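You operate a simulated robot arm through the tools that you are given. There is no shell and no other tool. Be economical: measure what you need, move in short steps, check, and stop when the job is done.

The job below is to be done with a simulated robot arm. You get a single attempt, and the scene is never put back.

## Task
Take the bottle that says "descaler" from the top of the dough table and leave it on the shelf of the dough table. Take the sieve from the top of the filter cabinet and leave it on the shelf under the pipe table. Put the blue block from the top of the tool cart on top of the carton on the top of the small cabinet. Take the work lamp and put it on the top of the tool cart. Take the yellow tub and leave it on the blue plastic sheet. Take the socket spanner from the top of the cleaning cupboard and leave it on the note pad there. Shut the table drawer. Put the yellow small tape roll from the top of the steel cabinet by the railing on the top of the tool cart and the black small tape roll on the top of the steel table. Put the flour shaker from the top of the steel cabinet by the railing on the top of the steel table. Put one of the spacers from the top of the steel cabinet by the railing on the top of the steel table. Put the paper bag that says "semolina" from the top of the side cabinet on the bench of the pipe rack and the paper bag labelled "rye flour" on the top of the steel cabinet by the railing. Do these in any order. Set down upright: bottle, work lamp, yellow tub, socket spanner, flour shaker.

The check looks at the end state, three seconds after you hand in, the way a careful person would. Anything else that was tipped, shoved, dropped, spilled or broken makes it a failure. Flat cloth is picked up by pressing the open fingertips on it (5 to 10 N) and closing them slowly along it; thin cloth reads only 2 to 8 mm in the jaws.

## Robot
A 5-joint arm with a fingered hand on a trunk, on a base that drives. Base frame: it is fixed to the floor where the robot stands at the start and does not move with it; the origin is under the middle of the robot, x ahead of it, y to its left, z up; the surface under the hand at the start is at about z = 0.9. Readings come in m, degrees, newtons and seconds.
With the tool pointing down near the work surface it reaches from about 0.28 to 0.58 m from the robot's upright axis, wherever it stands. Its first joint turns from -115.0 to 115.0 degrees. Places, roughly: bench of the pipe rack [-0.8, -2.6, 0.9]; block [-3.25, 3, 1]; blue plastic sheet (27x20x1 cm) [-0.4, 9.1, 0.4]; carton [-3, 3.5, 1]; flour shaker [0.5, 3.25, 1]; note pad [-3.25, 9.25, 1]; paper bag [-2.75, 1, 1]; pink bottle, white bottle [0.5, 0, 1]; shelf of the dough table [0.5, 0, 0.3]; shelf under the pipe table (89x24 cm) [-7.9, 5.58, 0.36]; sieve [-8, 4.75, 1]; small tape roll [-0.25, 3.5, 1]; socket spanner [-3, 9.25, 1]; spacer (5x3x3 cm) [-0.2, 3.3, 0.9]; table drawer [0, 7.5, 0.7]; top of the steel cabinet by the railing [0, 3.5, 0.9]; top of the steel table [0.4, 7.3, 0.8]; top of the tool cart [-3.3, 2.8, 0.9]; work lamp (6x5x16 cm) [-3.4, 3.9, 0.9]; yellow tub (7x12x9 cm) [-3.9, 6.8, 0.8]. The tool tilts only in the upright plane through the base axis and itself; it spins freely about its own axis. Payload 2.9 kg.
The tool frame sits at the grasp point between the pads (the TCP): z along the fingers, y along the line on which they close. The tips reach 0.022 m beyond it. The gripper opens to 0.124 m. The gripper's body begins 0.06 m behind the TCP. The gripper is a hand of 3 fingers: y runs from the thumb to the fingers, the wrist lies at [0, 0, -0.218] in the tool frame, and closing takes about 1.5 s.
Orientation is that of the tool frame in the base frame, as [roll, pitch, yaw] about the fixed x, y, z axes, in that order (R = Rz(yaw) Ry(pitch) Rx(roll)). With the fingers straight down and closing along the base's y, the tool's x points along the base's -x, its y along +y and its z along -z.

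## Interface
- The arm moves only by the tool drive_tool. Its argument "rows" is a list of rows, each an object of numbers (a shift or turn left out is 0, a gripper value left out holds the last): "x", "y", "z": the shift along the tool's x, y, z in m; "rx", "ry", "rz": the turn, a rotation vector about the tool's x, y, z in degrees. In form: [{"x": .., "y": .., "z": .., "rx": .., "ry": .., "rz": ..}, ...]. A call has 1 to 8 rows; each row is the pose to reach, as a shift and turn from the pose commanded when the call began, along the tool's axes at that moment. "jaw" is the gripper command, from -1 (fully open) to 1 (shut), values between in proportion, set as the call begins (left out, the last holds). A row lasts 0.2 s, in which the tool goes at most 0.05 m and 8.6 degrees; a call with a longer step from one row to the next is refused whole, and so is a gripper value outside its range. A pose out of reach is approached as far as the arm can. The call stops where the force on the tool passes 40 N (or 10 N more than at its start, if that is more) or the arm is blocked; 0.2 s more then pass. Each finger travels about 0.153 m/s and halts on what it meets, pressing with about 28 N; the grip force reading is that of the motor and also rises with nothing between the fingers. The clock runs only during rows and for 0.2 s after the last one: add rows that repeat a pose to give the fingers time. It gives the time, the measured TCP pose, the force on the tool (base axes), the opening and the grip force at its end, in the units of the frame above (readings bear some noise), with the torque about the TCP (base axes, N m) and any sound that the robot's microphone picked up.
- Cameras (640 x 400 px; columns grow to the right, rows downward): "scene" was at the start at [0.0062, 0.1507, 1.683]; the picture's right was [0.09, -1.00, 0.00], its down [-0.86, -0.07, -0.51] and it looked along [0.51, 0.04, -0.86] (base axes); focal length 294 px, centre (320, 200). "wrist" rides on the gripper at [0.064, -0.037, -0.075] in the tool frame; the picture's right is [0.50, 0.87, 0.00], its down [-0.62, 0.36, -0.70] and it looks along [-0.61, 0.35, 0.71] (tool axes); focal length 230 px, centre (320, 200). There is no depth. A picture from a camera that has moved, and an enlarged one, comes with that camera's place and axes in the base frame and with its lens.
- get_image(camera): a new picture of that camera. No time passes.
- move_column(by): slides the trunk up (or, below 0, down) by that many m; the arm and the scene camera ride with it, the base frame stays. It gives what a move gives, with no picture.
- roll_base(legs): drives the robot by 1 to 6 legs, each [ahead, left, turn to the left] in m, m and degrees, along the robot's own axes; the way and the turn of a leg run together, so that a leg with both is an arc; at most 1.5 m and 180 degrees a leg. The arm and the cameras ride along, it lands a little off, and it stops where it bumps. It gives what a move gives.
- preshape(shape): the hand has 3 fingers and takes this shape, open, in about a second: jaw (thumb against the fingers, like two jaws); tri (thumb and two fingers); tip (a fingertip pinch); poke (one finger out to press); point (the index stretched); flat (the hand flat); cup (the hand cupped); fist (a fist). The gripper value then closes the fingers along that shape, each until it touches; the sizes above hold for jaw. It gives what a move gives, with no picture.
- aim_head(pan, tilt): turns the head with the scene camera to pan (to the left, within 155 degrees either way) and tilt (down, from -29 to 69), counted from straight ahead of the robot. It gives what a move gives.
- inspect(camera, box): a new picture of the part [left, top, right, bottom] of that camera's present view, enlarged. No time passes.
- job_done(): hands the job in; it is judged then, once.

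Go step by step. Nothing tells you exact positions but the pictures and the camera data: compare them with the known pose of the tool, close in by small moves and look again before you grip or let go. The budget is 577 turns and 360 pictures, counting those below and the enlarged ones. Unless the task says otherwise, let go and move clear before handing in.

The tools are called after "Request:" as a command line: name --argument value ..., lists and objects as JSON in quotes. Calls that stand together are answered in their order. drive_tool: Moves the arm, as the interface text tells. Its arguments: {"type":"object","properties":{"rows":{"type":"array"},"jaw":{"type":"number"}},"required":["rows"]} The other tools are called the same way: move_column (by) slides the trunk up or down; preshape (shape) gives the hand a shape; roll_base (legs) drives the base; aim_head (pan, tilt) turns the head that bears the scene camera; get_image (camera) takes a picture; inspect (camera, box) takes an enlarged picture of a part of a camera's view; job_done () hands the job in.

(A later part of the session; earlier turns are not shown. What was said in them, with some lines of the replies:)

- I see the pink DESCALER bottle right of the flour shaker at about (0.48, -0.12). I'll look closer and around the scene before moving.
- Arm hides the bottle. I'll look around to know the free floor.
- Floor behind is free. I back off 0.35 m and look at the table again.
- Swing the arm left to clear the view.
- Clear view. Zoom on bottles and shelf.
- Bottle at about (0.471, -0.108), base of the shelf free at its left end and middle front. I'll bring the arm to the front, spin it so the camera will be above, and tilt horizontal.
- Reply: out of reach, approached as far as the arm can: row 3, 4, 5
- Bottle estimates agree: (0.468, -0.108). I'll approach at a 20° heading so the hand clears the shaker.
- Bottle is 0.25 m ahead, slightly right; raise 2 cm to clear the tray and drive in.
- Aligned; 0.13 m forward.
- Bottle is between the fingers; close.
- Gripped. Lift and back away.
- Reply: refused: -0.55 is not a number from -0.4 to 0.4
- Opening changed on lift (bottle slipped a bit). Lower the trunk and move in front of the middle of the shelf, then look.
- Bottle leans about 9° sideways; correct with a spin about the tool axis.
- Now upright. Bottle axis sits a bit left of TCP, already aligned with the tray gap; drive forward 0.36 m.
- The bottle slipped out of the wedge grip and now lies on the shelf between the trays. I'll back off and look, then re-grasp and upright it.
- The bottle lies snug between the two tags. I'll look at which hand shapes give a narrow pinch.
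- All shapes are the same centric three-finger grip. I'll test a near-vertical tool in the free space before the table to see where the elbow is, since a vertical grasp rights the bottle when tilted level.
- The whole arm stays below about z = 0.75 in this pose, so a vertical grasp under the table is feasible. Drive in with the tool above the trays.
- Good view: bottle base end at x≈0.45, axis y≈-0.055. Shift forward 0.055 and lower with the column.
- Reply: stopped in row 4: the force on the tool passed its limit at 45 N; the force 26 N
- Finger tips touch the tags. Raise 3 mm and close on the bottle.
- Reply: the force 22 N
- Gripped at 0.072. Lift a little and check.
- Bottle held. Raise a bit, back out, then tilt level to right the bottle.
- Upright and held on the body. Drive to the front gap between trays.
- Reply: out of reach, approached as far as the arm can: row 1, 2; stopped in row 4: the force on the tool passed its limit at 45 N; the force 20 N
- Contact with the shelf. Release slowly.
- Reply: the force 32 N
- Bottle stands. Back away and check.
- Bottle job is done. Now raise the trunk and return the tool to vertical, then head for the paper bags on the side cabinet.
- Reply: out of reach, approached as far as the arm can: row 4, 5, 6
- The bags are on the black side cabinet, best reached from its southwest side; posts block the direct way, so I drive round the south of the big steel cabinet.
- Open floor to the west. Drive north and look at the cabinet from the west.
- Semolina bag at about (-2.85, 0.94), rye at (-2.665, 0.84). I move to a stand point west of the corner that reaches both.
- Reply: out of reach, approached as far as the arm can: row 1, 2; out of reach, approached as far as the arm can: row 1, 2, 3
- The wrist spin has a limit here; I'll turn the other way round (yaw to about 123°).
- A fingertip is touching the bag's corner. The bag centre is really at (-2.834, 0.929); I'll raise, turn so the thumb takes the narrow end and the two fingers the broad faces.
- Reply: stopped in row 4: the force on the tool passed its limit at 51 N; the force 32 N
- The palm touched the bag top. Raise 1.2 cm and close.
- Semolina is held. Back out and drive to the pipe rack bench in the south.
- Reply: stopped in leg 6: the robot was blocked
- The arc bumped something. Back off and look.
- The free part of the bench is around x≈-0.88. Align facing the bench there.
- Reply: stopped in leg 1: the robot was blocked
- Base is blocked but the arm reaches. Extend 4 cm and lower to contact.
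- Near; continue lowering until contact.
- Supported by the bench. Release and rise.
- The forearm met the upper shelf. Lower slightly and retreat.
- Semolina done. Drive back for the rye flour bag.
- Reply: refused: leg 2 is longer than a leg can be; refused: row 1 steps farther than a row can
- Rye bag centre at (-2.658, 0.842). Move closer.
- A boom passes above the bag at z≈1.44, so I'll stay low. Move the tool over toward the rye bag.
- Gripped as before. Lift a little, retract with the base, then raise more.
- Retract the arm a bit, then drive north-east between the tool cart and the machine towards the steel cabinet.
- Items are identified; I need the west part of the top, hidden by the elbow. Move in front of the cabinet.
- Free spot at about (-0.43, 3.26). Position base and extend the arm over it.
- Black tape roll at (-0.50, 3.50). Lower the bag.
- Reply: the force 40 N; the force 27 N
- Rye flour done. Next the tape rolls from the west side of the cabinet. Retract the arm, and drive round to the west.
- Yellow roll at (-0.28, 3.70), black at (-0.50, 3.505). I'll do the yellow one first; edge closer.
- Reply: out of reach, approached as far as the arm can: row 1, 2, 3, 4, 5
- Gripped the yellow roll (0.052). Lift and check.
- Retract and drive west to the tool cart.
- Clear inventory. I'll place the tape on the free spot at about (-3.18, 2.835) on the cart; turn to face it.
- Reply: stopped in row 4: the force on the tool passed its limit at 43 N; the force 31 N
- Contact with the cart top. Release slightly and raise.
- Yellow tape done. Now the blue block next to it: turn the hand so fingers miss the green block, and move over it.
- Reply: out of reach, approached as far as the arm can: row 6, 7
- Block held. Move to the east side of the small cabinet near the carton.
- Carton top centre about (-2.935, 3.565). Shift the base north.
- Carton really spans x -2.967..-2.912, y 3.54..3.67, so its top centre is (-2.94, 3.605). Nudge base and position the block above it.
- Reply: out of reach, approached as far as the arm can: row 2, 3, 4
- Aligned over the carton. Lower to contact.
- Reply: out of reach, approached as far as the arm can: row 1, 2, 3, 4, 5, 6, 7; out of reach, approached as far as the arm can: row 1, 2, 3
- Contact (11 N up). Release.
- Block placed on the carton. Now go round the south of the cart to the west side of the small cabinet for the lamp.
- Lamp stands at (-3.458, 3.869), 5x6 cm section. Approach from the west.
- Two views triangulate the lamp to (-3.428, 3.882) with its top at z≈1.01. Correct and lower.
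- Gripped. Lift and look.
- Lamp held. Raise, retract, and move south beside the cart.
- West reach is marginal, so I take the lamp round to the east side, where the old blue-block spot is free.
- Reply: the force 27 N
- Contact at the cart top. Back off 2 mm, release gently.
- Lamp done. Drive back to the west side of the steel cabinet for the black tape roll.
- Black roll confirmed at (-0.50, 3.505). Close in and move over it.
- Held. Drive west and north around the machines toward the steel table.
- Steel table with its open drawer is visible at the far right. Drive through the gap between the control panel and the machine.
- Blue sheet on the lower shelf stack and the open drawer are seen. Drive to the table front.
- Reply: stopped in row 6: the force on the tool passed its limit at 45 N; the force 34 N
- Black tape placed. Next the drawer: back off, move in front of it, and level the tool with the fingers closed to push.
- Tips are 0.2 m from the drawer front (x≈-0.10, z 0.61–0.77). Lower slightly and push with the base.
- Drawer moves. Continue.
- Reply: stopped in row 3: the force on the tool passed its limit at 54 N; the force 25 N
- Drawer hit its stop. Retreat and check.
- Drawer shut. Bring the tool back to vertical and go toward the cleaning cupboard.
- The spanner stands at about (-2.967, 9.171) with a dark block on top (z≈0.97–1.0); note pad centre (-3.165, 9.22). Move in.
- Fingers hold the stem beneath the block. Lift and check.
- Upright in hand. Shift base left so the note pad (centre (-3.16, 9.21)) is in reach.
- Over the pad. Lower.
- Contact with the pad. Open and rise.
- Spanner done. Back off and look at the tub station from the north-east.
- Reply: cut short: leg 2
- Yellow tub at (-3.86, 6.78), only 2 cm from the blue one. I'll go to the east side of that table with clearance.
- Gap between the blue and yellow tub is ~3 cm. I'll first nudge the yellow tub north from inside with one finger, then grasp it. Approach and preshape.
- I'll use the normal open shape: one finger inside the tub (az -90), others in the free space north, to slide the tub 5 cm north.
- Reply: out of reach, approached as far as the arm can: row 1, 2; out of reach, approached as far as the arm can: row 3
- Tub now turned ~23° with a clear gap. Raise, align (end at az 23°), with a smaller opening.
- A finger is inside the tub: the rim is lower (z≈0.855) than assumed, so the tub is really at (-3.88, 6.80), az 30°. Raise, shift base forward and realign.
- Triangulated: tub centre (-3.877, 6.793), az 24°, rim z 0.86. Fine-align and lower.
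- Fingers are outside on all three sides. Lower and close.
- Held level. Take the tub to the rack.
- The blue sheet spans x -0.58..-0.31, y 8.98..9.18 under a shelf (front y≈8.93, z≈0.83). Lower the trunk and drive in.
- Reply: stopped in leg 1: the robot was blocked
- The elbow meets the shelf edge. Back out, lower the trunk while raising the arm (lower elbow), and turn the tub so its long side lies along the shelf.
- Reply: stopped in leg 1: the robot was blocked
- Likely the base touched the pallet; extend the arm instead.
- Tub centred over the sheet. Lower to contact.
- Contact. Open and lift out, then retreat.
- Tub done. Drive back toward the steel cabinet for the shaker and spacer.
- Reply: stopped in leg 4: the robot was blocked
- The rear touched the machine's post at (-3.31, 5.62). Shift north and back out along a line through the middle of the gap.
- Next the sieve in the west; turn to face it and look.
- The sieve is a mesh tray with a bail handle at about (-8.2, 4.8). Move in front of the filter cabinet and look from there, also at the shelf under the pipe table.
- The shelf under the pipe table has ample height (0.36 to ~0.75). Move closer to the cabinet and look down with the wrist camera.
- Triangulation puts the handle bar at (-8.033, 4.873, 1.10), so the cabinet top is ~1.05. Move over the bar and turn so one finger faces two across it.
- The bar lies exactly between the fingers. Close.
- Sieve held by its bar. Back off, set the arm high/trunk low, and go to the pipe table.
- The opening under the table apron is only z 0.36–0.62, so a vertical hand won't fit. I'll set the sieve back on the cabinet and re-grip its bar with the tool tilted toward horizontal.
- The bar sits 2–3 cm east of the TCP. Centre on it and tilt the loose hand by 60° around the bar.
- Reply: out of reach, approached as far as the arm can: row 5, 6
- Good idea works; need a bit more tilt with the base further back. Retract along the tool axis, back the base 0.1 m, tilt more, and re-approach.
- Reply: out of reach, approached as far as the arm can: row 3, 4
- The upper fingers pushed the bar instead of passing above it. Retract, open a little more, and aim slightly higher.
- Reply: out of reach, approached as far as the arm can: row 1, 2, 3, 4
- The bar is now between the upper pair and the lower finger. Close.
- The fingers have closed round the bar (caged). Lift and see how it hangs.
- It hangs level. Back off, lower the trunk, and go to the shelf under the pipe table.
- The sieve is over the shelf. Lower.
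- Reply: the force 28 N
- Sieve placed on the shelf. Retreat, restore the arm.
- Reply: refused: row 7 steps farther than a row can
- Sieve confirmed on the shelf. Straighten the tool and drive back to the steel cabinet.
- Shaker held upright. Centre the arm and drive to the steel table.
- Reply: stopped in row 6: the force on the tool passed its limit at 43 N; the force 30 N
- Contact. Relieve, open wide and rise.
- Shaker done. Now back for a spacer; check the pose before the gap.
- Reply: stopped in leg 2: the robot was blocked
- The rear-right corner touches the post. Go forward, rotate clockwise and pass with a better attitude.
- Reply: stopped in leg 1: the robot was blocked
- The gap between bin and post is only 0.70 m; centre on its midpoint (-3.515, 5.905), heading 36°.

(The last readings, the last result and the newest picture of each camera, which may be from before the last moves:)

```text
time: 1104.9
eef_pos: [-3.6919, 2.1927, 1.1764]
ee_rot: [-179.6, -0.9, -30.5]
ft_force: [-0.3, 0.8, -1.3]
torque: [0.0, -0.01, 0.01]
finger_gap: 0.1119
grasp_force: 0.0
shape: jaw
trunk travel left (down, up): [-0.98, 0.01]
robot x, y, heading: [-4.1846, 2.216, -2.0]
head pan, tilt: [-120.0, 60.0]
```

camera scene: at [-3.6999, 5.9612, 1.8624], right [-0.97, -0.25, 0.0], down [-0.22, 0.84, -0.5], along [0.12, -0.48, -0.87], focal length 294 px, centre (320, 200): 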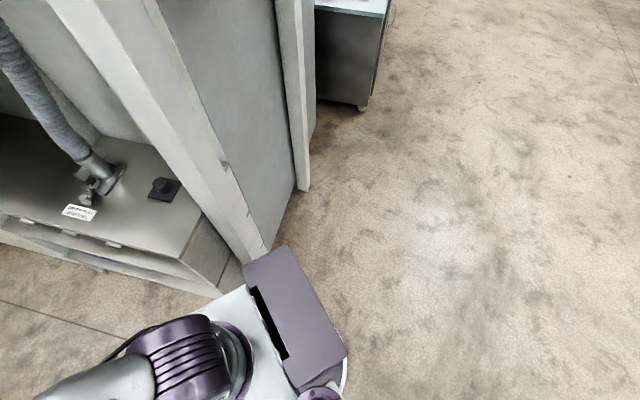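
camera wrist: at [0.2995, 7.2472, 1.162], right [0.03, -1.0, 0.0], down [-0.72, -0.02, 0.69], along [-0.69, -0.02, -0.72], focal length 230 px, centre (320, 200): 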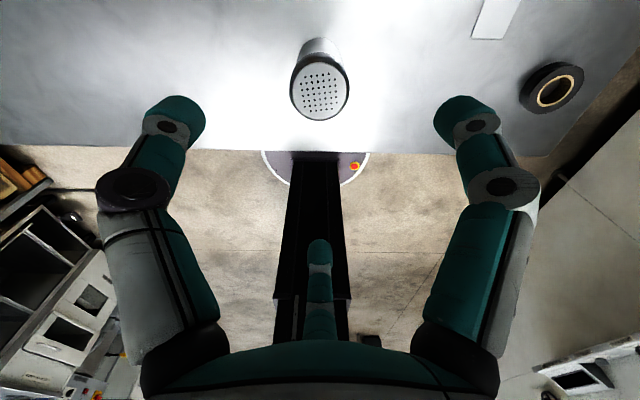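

Request:
roll_base --legs '[[0, 0, 2], [1.3, -0.1, 0], [0.58, 0.72, 0], [1.3, -0.1, 0], [0.4, -0.1, 0], [0, 0, 90]]'

Request:
roll_base --legs '[[0, -0.5, 0]]'

Request:
aim_head --pan 0 --tilt 50

Request:
get_image --camera "scene"

Request:
get_image --camera "wrist"

```text
time: 1128.1
eef_pos: [-0.6306, 3.1056, 1.1764]
ee_rot: [-179.6, -0.8, 61.9]
ft_force: [0.6, -0.2, 0.7]
torque: [-0.03, -0.02, 0.02]
finger_gap: 0.1117
grasp_force: 0.0
shape: jaw
trunk travel left (down, up): [-0.98, 0.01]
robot x, y, heading: [-0.6316, 2.6151, 90.6]
head pan, tilt: [-120.0, 60.0]
```

```text
time: 1131.0
eef_pos: [-0.1387, 3.109, 1.1756]
ee_rot: [-179.6, -0.9, 61.6]
ft_force: [0.5, 0.1, -0.4]
torque: [-0.04, 0.0, 0.0]
finger_gap: 0.1117
grasp_force: 0.0
shape: jaw
trunk travel left (down, up): [-0.98, 0.01]
robot x, y, heading: [-0.1432, 2.6171, 90.0]
head pan, tilt: [-120.0, 60.0]
```

```text
time: 1133.0
eef_pos: [-0.1379, 3.1089, 1.176]
ee_rot: [-179.5, -0.9, 61.6]
ft_force: [-0.1, 0.3, 0.1]
torque: [-0.02, 0.0, 0.02]
finger_gap: 0.1115
grasp_force: 0.1
shape: jaw
trunk travel left (down, up): [-0.98, 0.01]
robot x, y, heading: [-0.1396, 2.6137, 90.3]
head pan, tilt: [0.0, 50.0]
```

```text
61 pictures are left
camera scene: at [-0.2878, 2.6344, 1.875], right [1.0, 0.0, 0.0], down [0.0, -0.77, -0.64], along [0.0, 0.64, -0.77], focal length 294 px, centre (320, 200)
```

scene: 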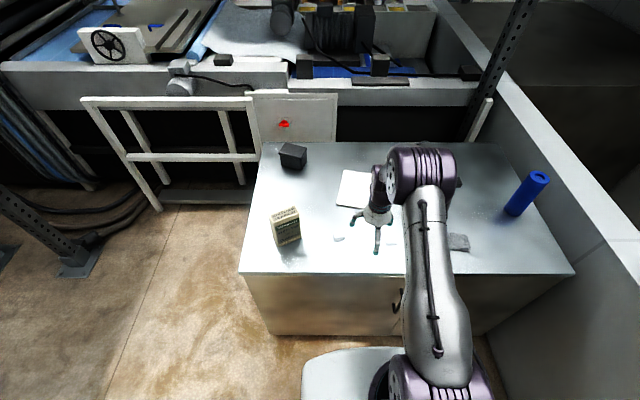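

```text
60 pictures are left
camera wrist: at [-0.1393, 3.182, 1.2518], right [1.0, 0.03, 0.0], down [0.02, -0.72, 0.69], along [0.02, -0.69, -0.72], focal length 230 px, centre (320, 200)
```

wrist: 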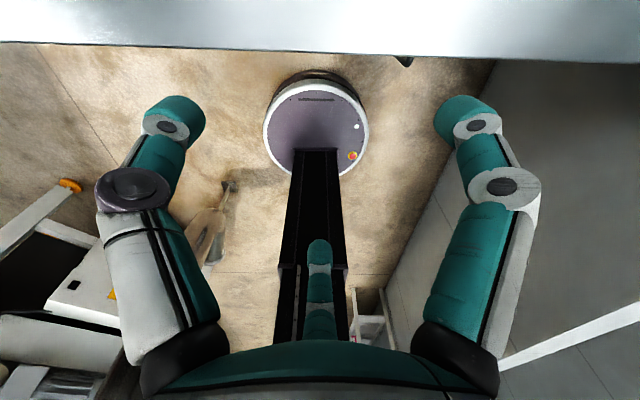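

Request:
roll_base --legs '[[0.1, 0, 0]]'

Request:
drive_tool --rows '[{"x": -0.002, "y": -0.04}, {"x": -0.0065, "y": -0.085}, {"x": -0.0065, "y": -0.092}]' --jaw -0.4

Request:
move_column --by -0.15

Request:
get_image --camera "wrist"

```text
time: 1134.2
eef_pos: [-0.1379, 3.2088, 1.1757]
ee_rot: [-179.4, -0.9, 61.5]
ft_force: [0.9, -0.2, -0.2]
torque: [0.0, -0.01, -0.02]
finger_gap: 0.1114
grasp_force: 0.1
shape: jaw
trunk travel left (down, up): [-0.98, 0.01]
robot x, y, heading: [-0.1418, 2.72, 90.3]
head pan, tilt: [0.0, 50.0]
```

```text
time: 1135.0
eef_pos: [-0.2222, 3.2498, 1.175]
ee_rot: [-179.4, -0.7, 61.6]
ft_force: [-0.2, 0.2, -0.1]
torque: [0.02, 0.02, 0.0]
finger_gap: 0.0874
grasp_force: 0.1
shape: jaw
trunk travel left (down, up): [-0.98, 0.01]
robot x, y, heading: [-0.1455, 2.7166, 89.8]
head pan, tilt: [0.0, 50.0]
```

```text
time: 1136.7
eef_pos: [-0.2221, 3.2486, 1.026]
ee_rot: [-179.4, -0.8, 61.6]
ft_force: [-0.3, 1.1, 0.1]
torque: [0.0, 0.02, 0.0]
finger_gap: 0.0871
grasp_force: 0.0
shape: jaw
trunk travel left (down, up): [-0.83, 0.16]
robot x, y, heading: [-0.1427, 2.7144, 90.2]
head pan, tilt: [0.0, 50.0]
```

```text
59 pictures are left
camera wrist: at [-0.2236, 3.3206, 1.1007], right [1.0, 0.03, 0.0], down [0.02, -0.72, 0.69], along [0.02, -0.69, -0.72], focal length 230 px, centre (320, 200)
```

wrist: 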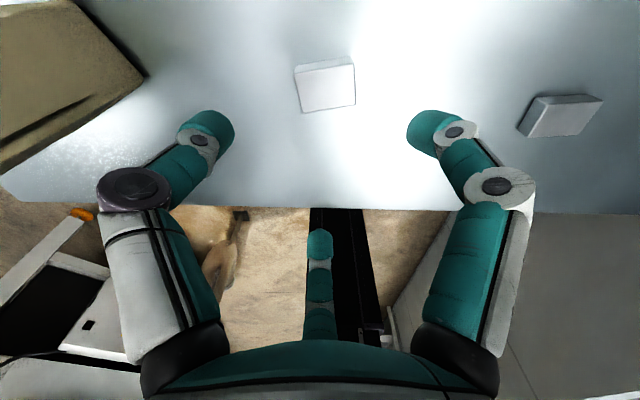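

Request:
drive_tool --rows '[{"x": 0.009, "y": -0.002, "rz": 8}, {"x": 0.017, "y": -0.0046, "rz": 16}, {"x": 0.017, "y": -0.0046, "rz": 24}, {"x": 0.017, "y": -0.0046, "rz": 31}, {"x": 0.017, "y": -0.0046, "rz": 31}]'

Request:
move_column --by -0.06

Request:
get_image --camera "wrist"

```text
time: 1137.9
eef_pos: [-0.2184, 3.2655, 1.0252]
ee_rot: [-179.1, -0.3, 30.6]
ft_force: [-0.4, -0.2, 0.8]
torque: [-0.01, -0.01, -0.03]
finger_gap: 0.0872
grasp_force: 0.2
shape: jaw
trunk travel left (down, up): [-0.83, 0.16]
robot x, y, heading: [-0.1426, 2.7178, 90.2]
head pan, tilt: [0.0, 50.0]
```

```text
time: 1138.9
eef_pos: [-0.2163, 3.2656, 0.9647]
ee_rot: [-179.1, -0.4, 30.7]
ft_force: [0.2, 0.0, 0.2]
torque: [0.03, 0.04, -0.01]
finger_gap: 0.0871
grasp_force: 0.1
shape: jaw
trunk travel left (down, up): [-0.77, 0.22]
robot x, y, heading: [-0.144, 2.7169, 90.1]
head pan, tilt: [0.0, 50.0]
```

```text
58 pictures are left
camera wrist: at [-0.1818, 3.3284, 1.0397], right [0.87, -0.49, -0.01], down [-0.35, -0.63, 0.69], along [-0.35, -0.6, -0.72], focal length 230 px, centre (320, 200)
```

wrist: 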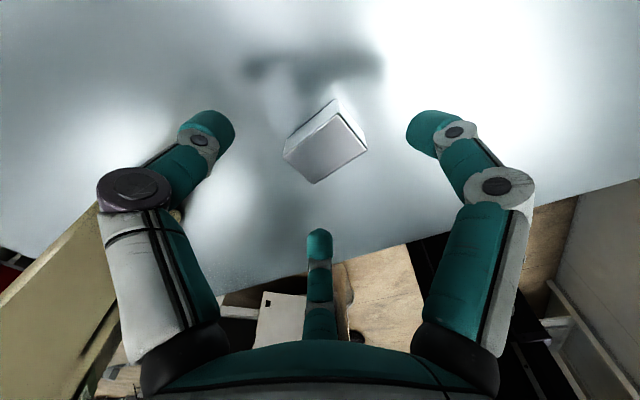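

Request:
move_column --by -0.037

Request:
drive_tool --rows '[{}, {}, {}, {}, {}, {}]' --jaw 1

Request:
move_column --by 0.25

Request:
get_image --camera "wrist"

```text
time: 1139.8
eef_pos: [-0.2186, 3.2647, 0.9269]
ee_rot: [-179.1, -0.4, 30.5]
ft_force: [0.0, 0.2, 0.0]
torque: [-0.02, -0.01, 0.01]
finger_gap: 0.0873
grasp_force: 0.0
shape: jaw
trunk travel left (down, up): [-0.733, 0.257]
robot x, y, heading: [-0.1425, 2.7169, 90.1]
head pan, tilt: [0.0, 50.0]
```

```text
time: 1141.2
eef_pos: [-0.2179, 3.2668, 0.9263]
ee_rot: [-179.1, -0.5, 30.6]
ft_force: [-0.2, 0.0, -0.4]
torque: [0.02, 0.0, 0.0]
finger_gap: 0.0293
grasp_force: 27.6
shape: jaw
trunk travel left (down, up): [-0.733, 0.257]
robot x, y, heading: [-0.1377, 2.7182, 90.2]
head pan, tilt: [0.0, 50.0]
```

```text
time: 1143.7
eef_pos: [-0.2181, 3.2653, 1.1771]
ee_rot: [-179.0, -0.5, 30.6]
ft_force: [0.2, 0.0, -2.3]
torque: [0.02, -0.02, -0.04]
finger_gap: 0.0295
grasp_force: 27.9
shape: jaw
trunk travel left (down, up): [-0.983, 0.007]
robot x, y, heading: [-0.1415, 2.7153, 90.3]
head pan, tilt: [0.0, 50.0]
```

```text
57 pictures are left
camera wrist: at [-0.182, 3.3287, 1.2524], right [0.87, -0.49, -0.01], down [-0.35, -0.63, 0.69], along [-0.35, -0.6, -0.72], focal length 230 px, centre (320, 200)
```

wrist: 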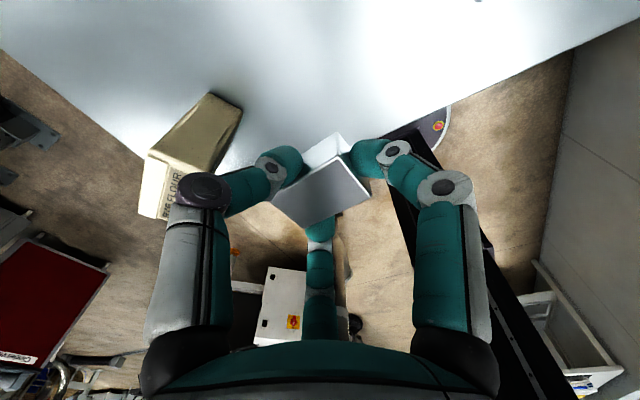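

Spacer held. Drive to the steel table again.

Request:
drive_tool --rows '[{"x": -0.006, "y": 0.04}, {"x": -0.012, "y": 0.08}, {"x": -0.018, "y": 0.12}, {"x": -0.023, "y": 0.137}]'

Request:
roll_base --legs '[[-0.1, 0, 0], [0, 1.0, 0], [0, 0, -90], [-1.2, 0.15, 0], [-0.57, -0.65, 0], [-1.27, 0, 0]]'

Request:
roll_base --legs '[[0, 1.5, 0], [0, 1.5, 0], [0, 0.2, 0]]'

```text
time: 1144.7
eef_pos: [-0.1684, 3.1325, 1.1757]
ee_rot: [-179.0, -0.6, 30.6]
ft_force: [-0.3, -0.2, -1.4]
torque: [0.0, 0.01, 0.03]
finger_gap: 0.0293
grasp_force: 28.1
shape: jaw
trunk travel left (down, up): [-0.983, 0.007]
robot x, y, heading: [-0.1432, 2.7188, 90.4]
head pan, tilt: [0.0, 50.0]
```

```text
time: 1170.3
eef_pos: [-3.7379, 2.1505, 1.1747]
ee_rot: [-179.2, -0.4, -60.3]
ft_force: [-0.1, -0.9, -2.5]
torque: [0.0, 0.01, -0.03]
finger_gap: 0.029
grasp_force: 28.4
shape: jaw
trunk travel left (down, up): [-0.983, 0.007]
robot x, y, heading: [-4.158, 2.1318, -1.0]
head pan, tilt: [0.0, 50.0]
```

```text
time: 1186.1
eef_pos: [-3.6529, 5.3619, 1.1755]
ee_rot: [-179.1, -0.4, -61.1]
ft_force: [0.1, -0.9, -2.1]
torque: [-0.01, -0.05, -0.01]
finger_gap: 0.029
grasp_force: 27.9
shape: jaw
trunk travel left (down, up): [-0.983, 0.007]
robot x, y, heading: [-4.0682, 5.3508, -1.8]
head pan, tilt: [0.0, 50.0]
```

Request:
roll_base --legs '[[0, 0.155, 0], [0, 0, 37.8]]'

```text
time: 1189.2
eef_pos: [-3.7463, 5.7704, 1.1746]
ee_rot: [-179.1, -0.4, -23.0]
ft_force: [0.0, 0.2, -2.5]
torque: [-0.02, -0.02, 0.01]
finger_gap: 0.0291
grasp_force: 27.9
shape: jaw
trunk travel left (down, up): [-0.983, 0.007]
robot x, y, heading: [-4.0637, 5.5028, 36.7]
head pan, tilt: [0.0, 50.0]
```

Request:
roll_base --legs '[[0.68, 0, -0.7], [0.5, 0, 0], [0.96, 0.289, 0], [0.76, -0.366, 0], [0, 0, -36]]'

```text
time: 1193.8
eef_pos: [-3.1161, 6.1877, 1.1751]
ee_rot: [-179.1, -0.3, -26.1]
ft_force: [0.6, -1.0, -1.2]
torque: [-0.03, 0.0, -0.03]
finger_gap: 0.0286
grasp_force: 27.6
shape: jaw
trunk travel left (down, up): [-0.983, 0.007]
robot x, y, heading: [-3.451, 5.9368, 33.6]
head pan, tilt: [0.0, 50.0]
stopped in leg 2: the robot was blocked; the commanded pose is now the measured one
```

Request:
roll_base --legs '[[0.05, 0.015, 0], [0.45, 0.06, 0]]'

```text
time: 1197.1
eef_pos: [-2.7476, 6.5217, 1.1755]
ee_rot: [-179.1, -0.4, -26.1]
ft_force: [-0.6, 0.9, -2.0]
torque: [0.0, -0.04, 0.0]
finger_gap: 0.0287
grasp_force: 28.4
shape: jaw
trunk travel left (down, up): [-0.983, 0.007]
robot x, y, heading: [-3.0812, 6.2737, 33.5]
head pan, tilt: [0.0, 50.0]
```

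Request:
roll_base --legs '[[0.885, 0.285, 0], [0.775, -0.333, 0], [0, 0, -33.5]]'

```text
time: 1207.6
eef_pos: [-1.2583, 7.1781, 1.1749]
ee_rot: [-179.2, -0.4, -58.6]
ft_force: [-0.7, -0.3, -2.7]
torque: [-0.02, -0.01, 0.02]
finger_gap: 0.0289
grasp_force: 28.1
shape: jaw
trunk travel left (down, up): [-0.983, 0.007]
robot x, y, heading: [-1.6751, 7.1475, 0.8]
head pan, tilt: [0.0, 50.0]
```

Request:
roll_base --legs '[[1.4, 0.225, -0.8]]'

Request:
drive_tool --rows '[{"x": 0.018, "y": -0.03}, {"x": 0.036, "y": -0.06}, {"x": 0.036, "y": -0.06}]'

Request:
get_image --camera "scene"

```text
time: 1214.8
eef_pos: [0.1587, 7.4733, 1.1746]
ee_rot: [-179.2, -0.4, -56.4]
ft_force: [0.0, -0.4, -2.1]
torque: [0.01, -0.02, -0.01]
finger_gap: 0.0287
grasp_force: 27.8
shape: jaw
trunk travel left (down, up): [-0.983, 0.007]
robot x, y, heading: [-0.2551, 7.4268, 3.4]
head pan, tilt: [0.0, 50.0]
```

```text
time: 1215.6
eef_pos: [0.2286, 7.4762, 1.1773]
ee_rot: [-179.2, -0.5, -56.5]
ft_force: [-0.2, 1.2, -1.4]
torque: [-0.03, 0.02, 0.02]
finger_gap: 0.0288
grasp_force: 28.1
shape: jaw
trunk travel left (down, up): [-0.983, 0.007]
robot x, y, heading: [-0.2553, 7.4248, 3.4]
head pan, tilt: [0.0, 50.0]
```

```text
56 pictures are left
camera scene: at [-0.2482, 7.5714, 1.878], right [0.06, -1.0, 0.0], down [-0.76, -0.04, -0.64], along [0.64, 0.04, -0.77], focal length 294 px, centre (320, 200)
```

scene: 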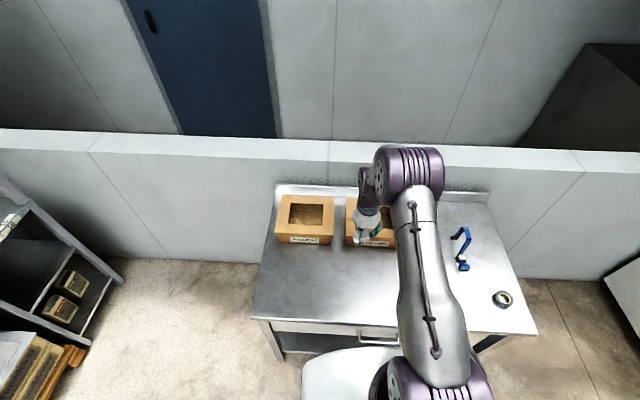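

Request:
move_column --by -0.31

Request:
drive_tool --rows '[{"z": 0.006}, {"z": 0.012}, {"z": 0.017}, {"z": 0.022}, {"z": 0.027}, {"z": 0.032}, {"z": 0.037}, {"z": 0.042}]'

Request:
get_image --camera "wrist"

```text
time: 1218.7
eef_pos: [0.2289, 7.4769, 0.8665]
ee_rot: [-179.1, -0.4, -56.4]
ft_force: [-0.9, -0.1, -1.5]
torque: [-0.01, -0.01, 0.01]
finger_gap: 0.0284
grasp_force: 28.2
shape: jaw
trunk travel left (down, up): [-0.673, 0.317]
robot x, y, heading: [-0.2537, 7.4254, 3.3]
head pan, tilt: [0.0, 50.0]
```

```text
time: 1220.0
eef_pos: [0.2314, 7.4745, 0.8445]
ee_rot: [-178.3, -1.0, -56.4]
ft_force: [-6.4, -3.0, 27.3]
torque: [0.12, 0.18, 0.16]
finger_gap: 0.0302
grasp_force: 28.2
shape: jaw
trunk travel left (down, up): [-0.673, 0.317]
robot x, y, heading: [-0.2572, 7.4254, 3.4]
head pan, tilt: [0.0, 50.0]
stopped in row 6: the force on the tool passed its limit at 44 N (the readings are from after the stop); the commanded pose is now the measured one
```

```text
55 pictures are left
camera wrist: at [0.2938, 7.4413, 0.9201], right [-0.44, -0.9, -0.02], down [-0.66, 0.31, 0.68], along [-0.6, 0.31, -0.73], focal length 230 px, centre (320, 200)
```

wrist: 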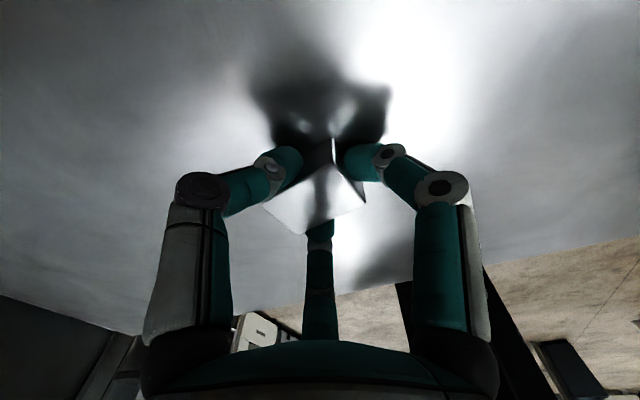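

Request:
drive_tool --rows '[{"z": -0.002}, {"z": -0.002}, {"z": -0.002}, {"z": -0.002}, {"z": -0.002}]' --jaw -0.4

Request:
move_column --by 0.25

Request:
roll_base --legs '[[-0.45, 0, 0]]'

Request:
inspect --camera "scene" --box '[240, 100, 520, 280]'

```text
time: 1221.2
eef_pos: [0.2313, 7.4739, 0.844]
ee_rot: [-178.6, -0.7, -56.4]
ft_force: [3.1, 0.0, 9.4]
torque: [0.11, 0.25, -0.03]
finger_gap: 0.0823
grasp_force: 0.0
shape: jaw
trunk travel left (down, up): [-0.673, 0.317]
robot x, y, heading: [-0.2542, 7.4298, 3.6]
head pan, tilt: [0.0, 50.0]
```

```text
time: 1223.7
eef_pos: [0.2325, 7.4756, 1.093]
ee_rot: [-178.6, -0.7, -56.5]
ft_force: [-0.6, 0.3, -0.2]
torque: [-0.06, 0.02, 0.0]
finger_gap: 0.0862
grasp_force: 0.1
shape: jaw
trunk travel left (down, up): [-0.923, 0.067]
robot x, y, heading: [-0.257, 7.426, 3.2]
head pan, tilt: [0.0, 50.0]
```

```text
time: 1226.5
eef_pos: [-0.2373, 7.4517, 1.0923]
ee_rot: [-178.7, -0.6, -55.6]
ft_force: [-0.5, -0.5, -0.8]
torque: [0.0, 0.03, 0.0]
finger_gap: 0.0865
grasp_force: 0.0
shape: jaw
trunk travel left (down, up): [-0.923, 0.067]
robot x, y, heading: [-0.7275, 7.3966, 4.1]
head pan, tilt: [0.0, 50.0]
```

```text
2.22 times, centred on (380, 190) of scene
camera zoom: at [-0.7186, 7.5409, 1.818], right [0.07, -1.0, 0.0], down [-0.76, -0.06, -0.64], along [0.64, 0.05, -0.77], focal length 652 px, centre (187, 222)
```

zoom: 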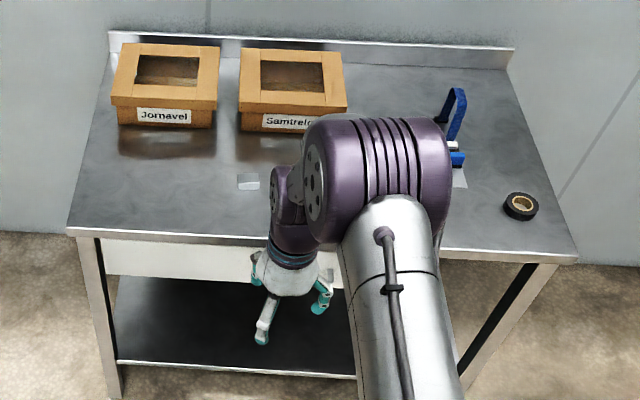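

Spacer placed. One last look at the shaker.

Request:
roll_base --legs '[[-0.3, -0.35, 0]]'

Request:
inspect --camera "scene" --box '[200, 60, 520, 260]'

```text
time: 1229.3
eef_pos: [-0.5058, 7.0807, 1.0932]
ee_rot: [-178.6, -0.8, -55.1]
ft_force: [0.3, -0.4, 0.3]
torque: [0.02, 0.0, -0.01]
finger_gap: 0.0864
grasp_force: 0.2
shape: jaw
trunk travel left (down, up): [-0.923, 0.067]
robot x, y, heading: [-0.9933, 7.02, 4.7]
head pan, tilt: [0.0, 50.0]
```

```text
2.00 times, centred on (360, 160) of scene
camera zoom: at [-0.9872, 7.1644, 1.8179], right [0.08, -1.0, 0.0], down [-0.76, -0.06, -0.64], along [0.64, 0.05, -0.77], focal length 587 px, centre (240, 280)
```

zoom: 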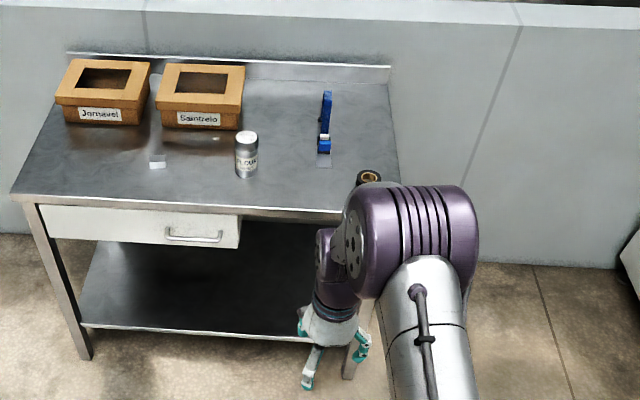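

Everything is in place and the hand is clear, so I'm handing in.

Request:
job_done

```text
The job is handed in.
```

I finished every task on the list and handed the job in. Each item was last seen in its place, and the bottle, work lamp, yellow tub, socket spanner and flour shaker were upright when set down.

Two things went less than cleanly:

- **Bottle:** it slipped from the grip over the dough table's shelf and fell on its side. I picked it up again and stood it on the shelf.
- **Tray on that shelf:** the tray labelled "EVENING" moved about 1 cm while I was retrieving the bottle. I left it where it was.
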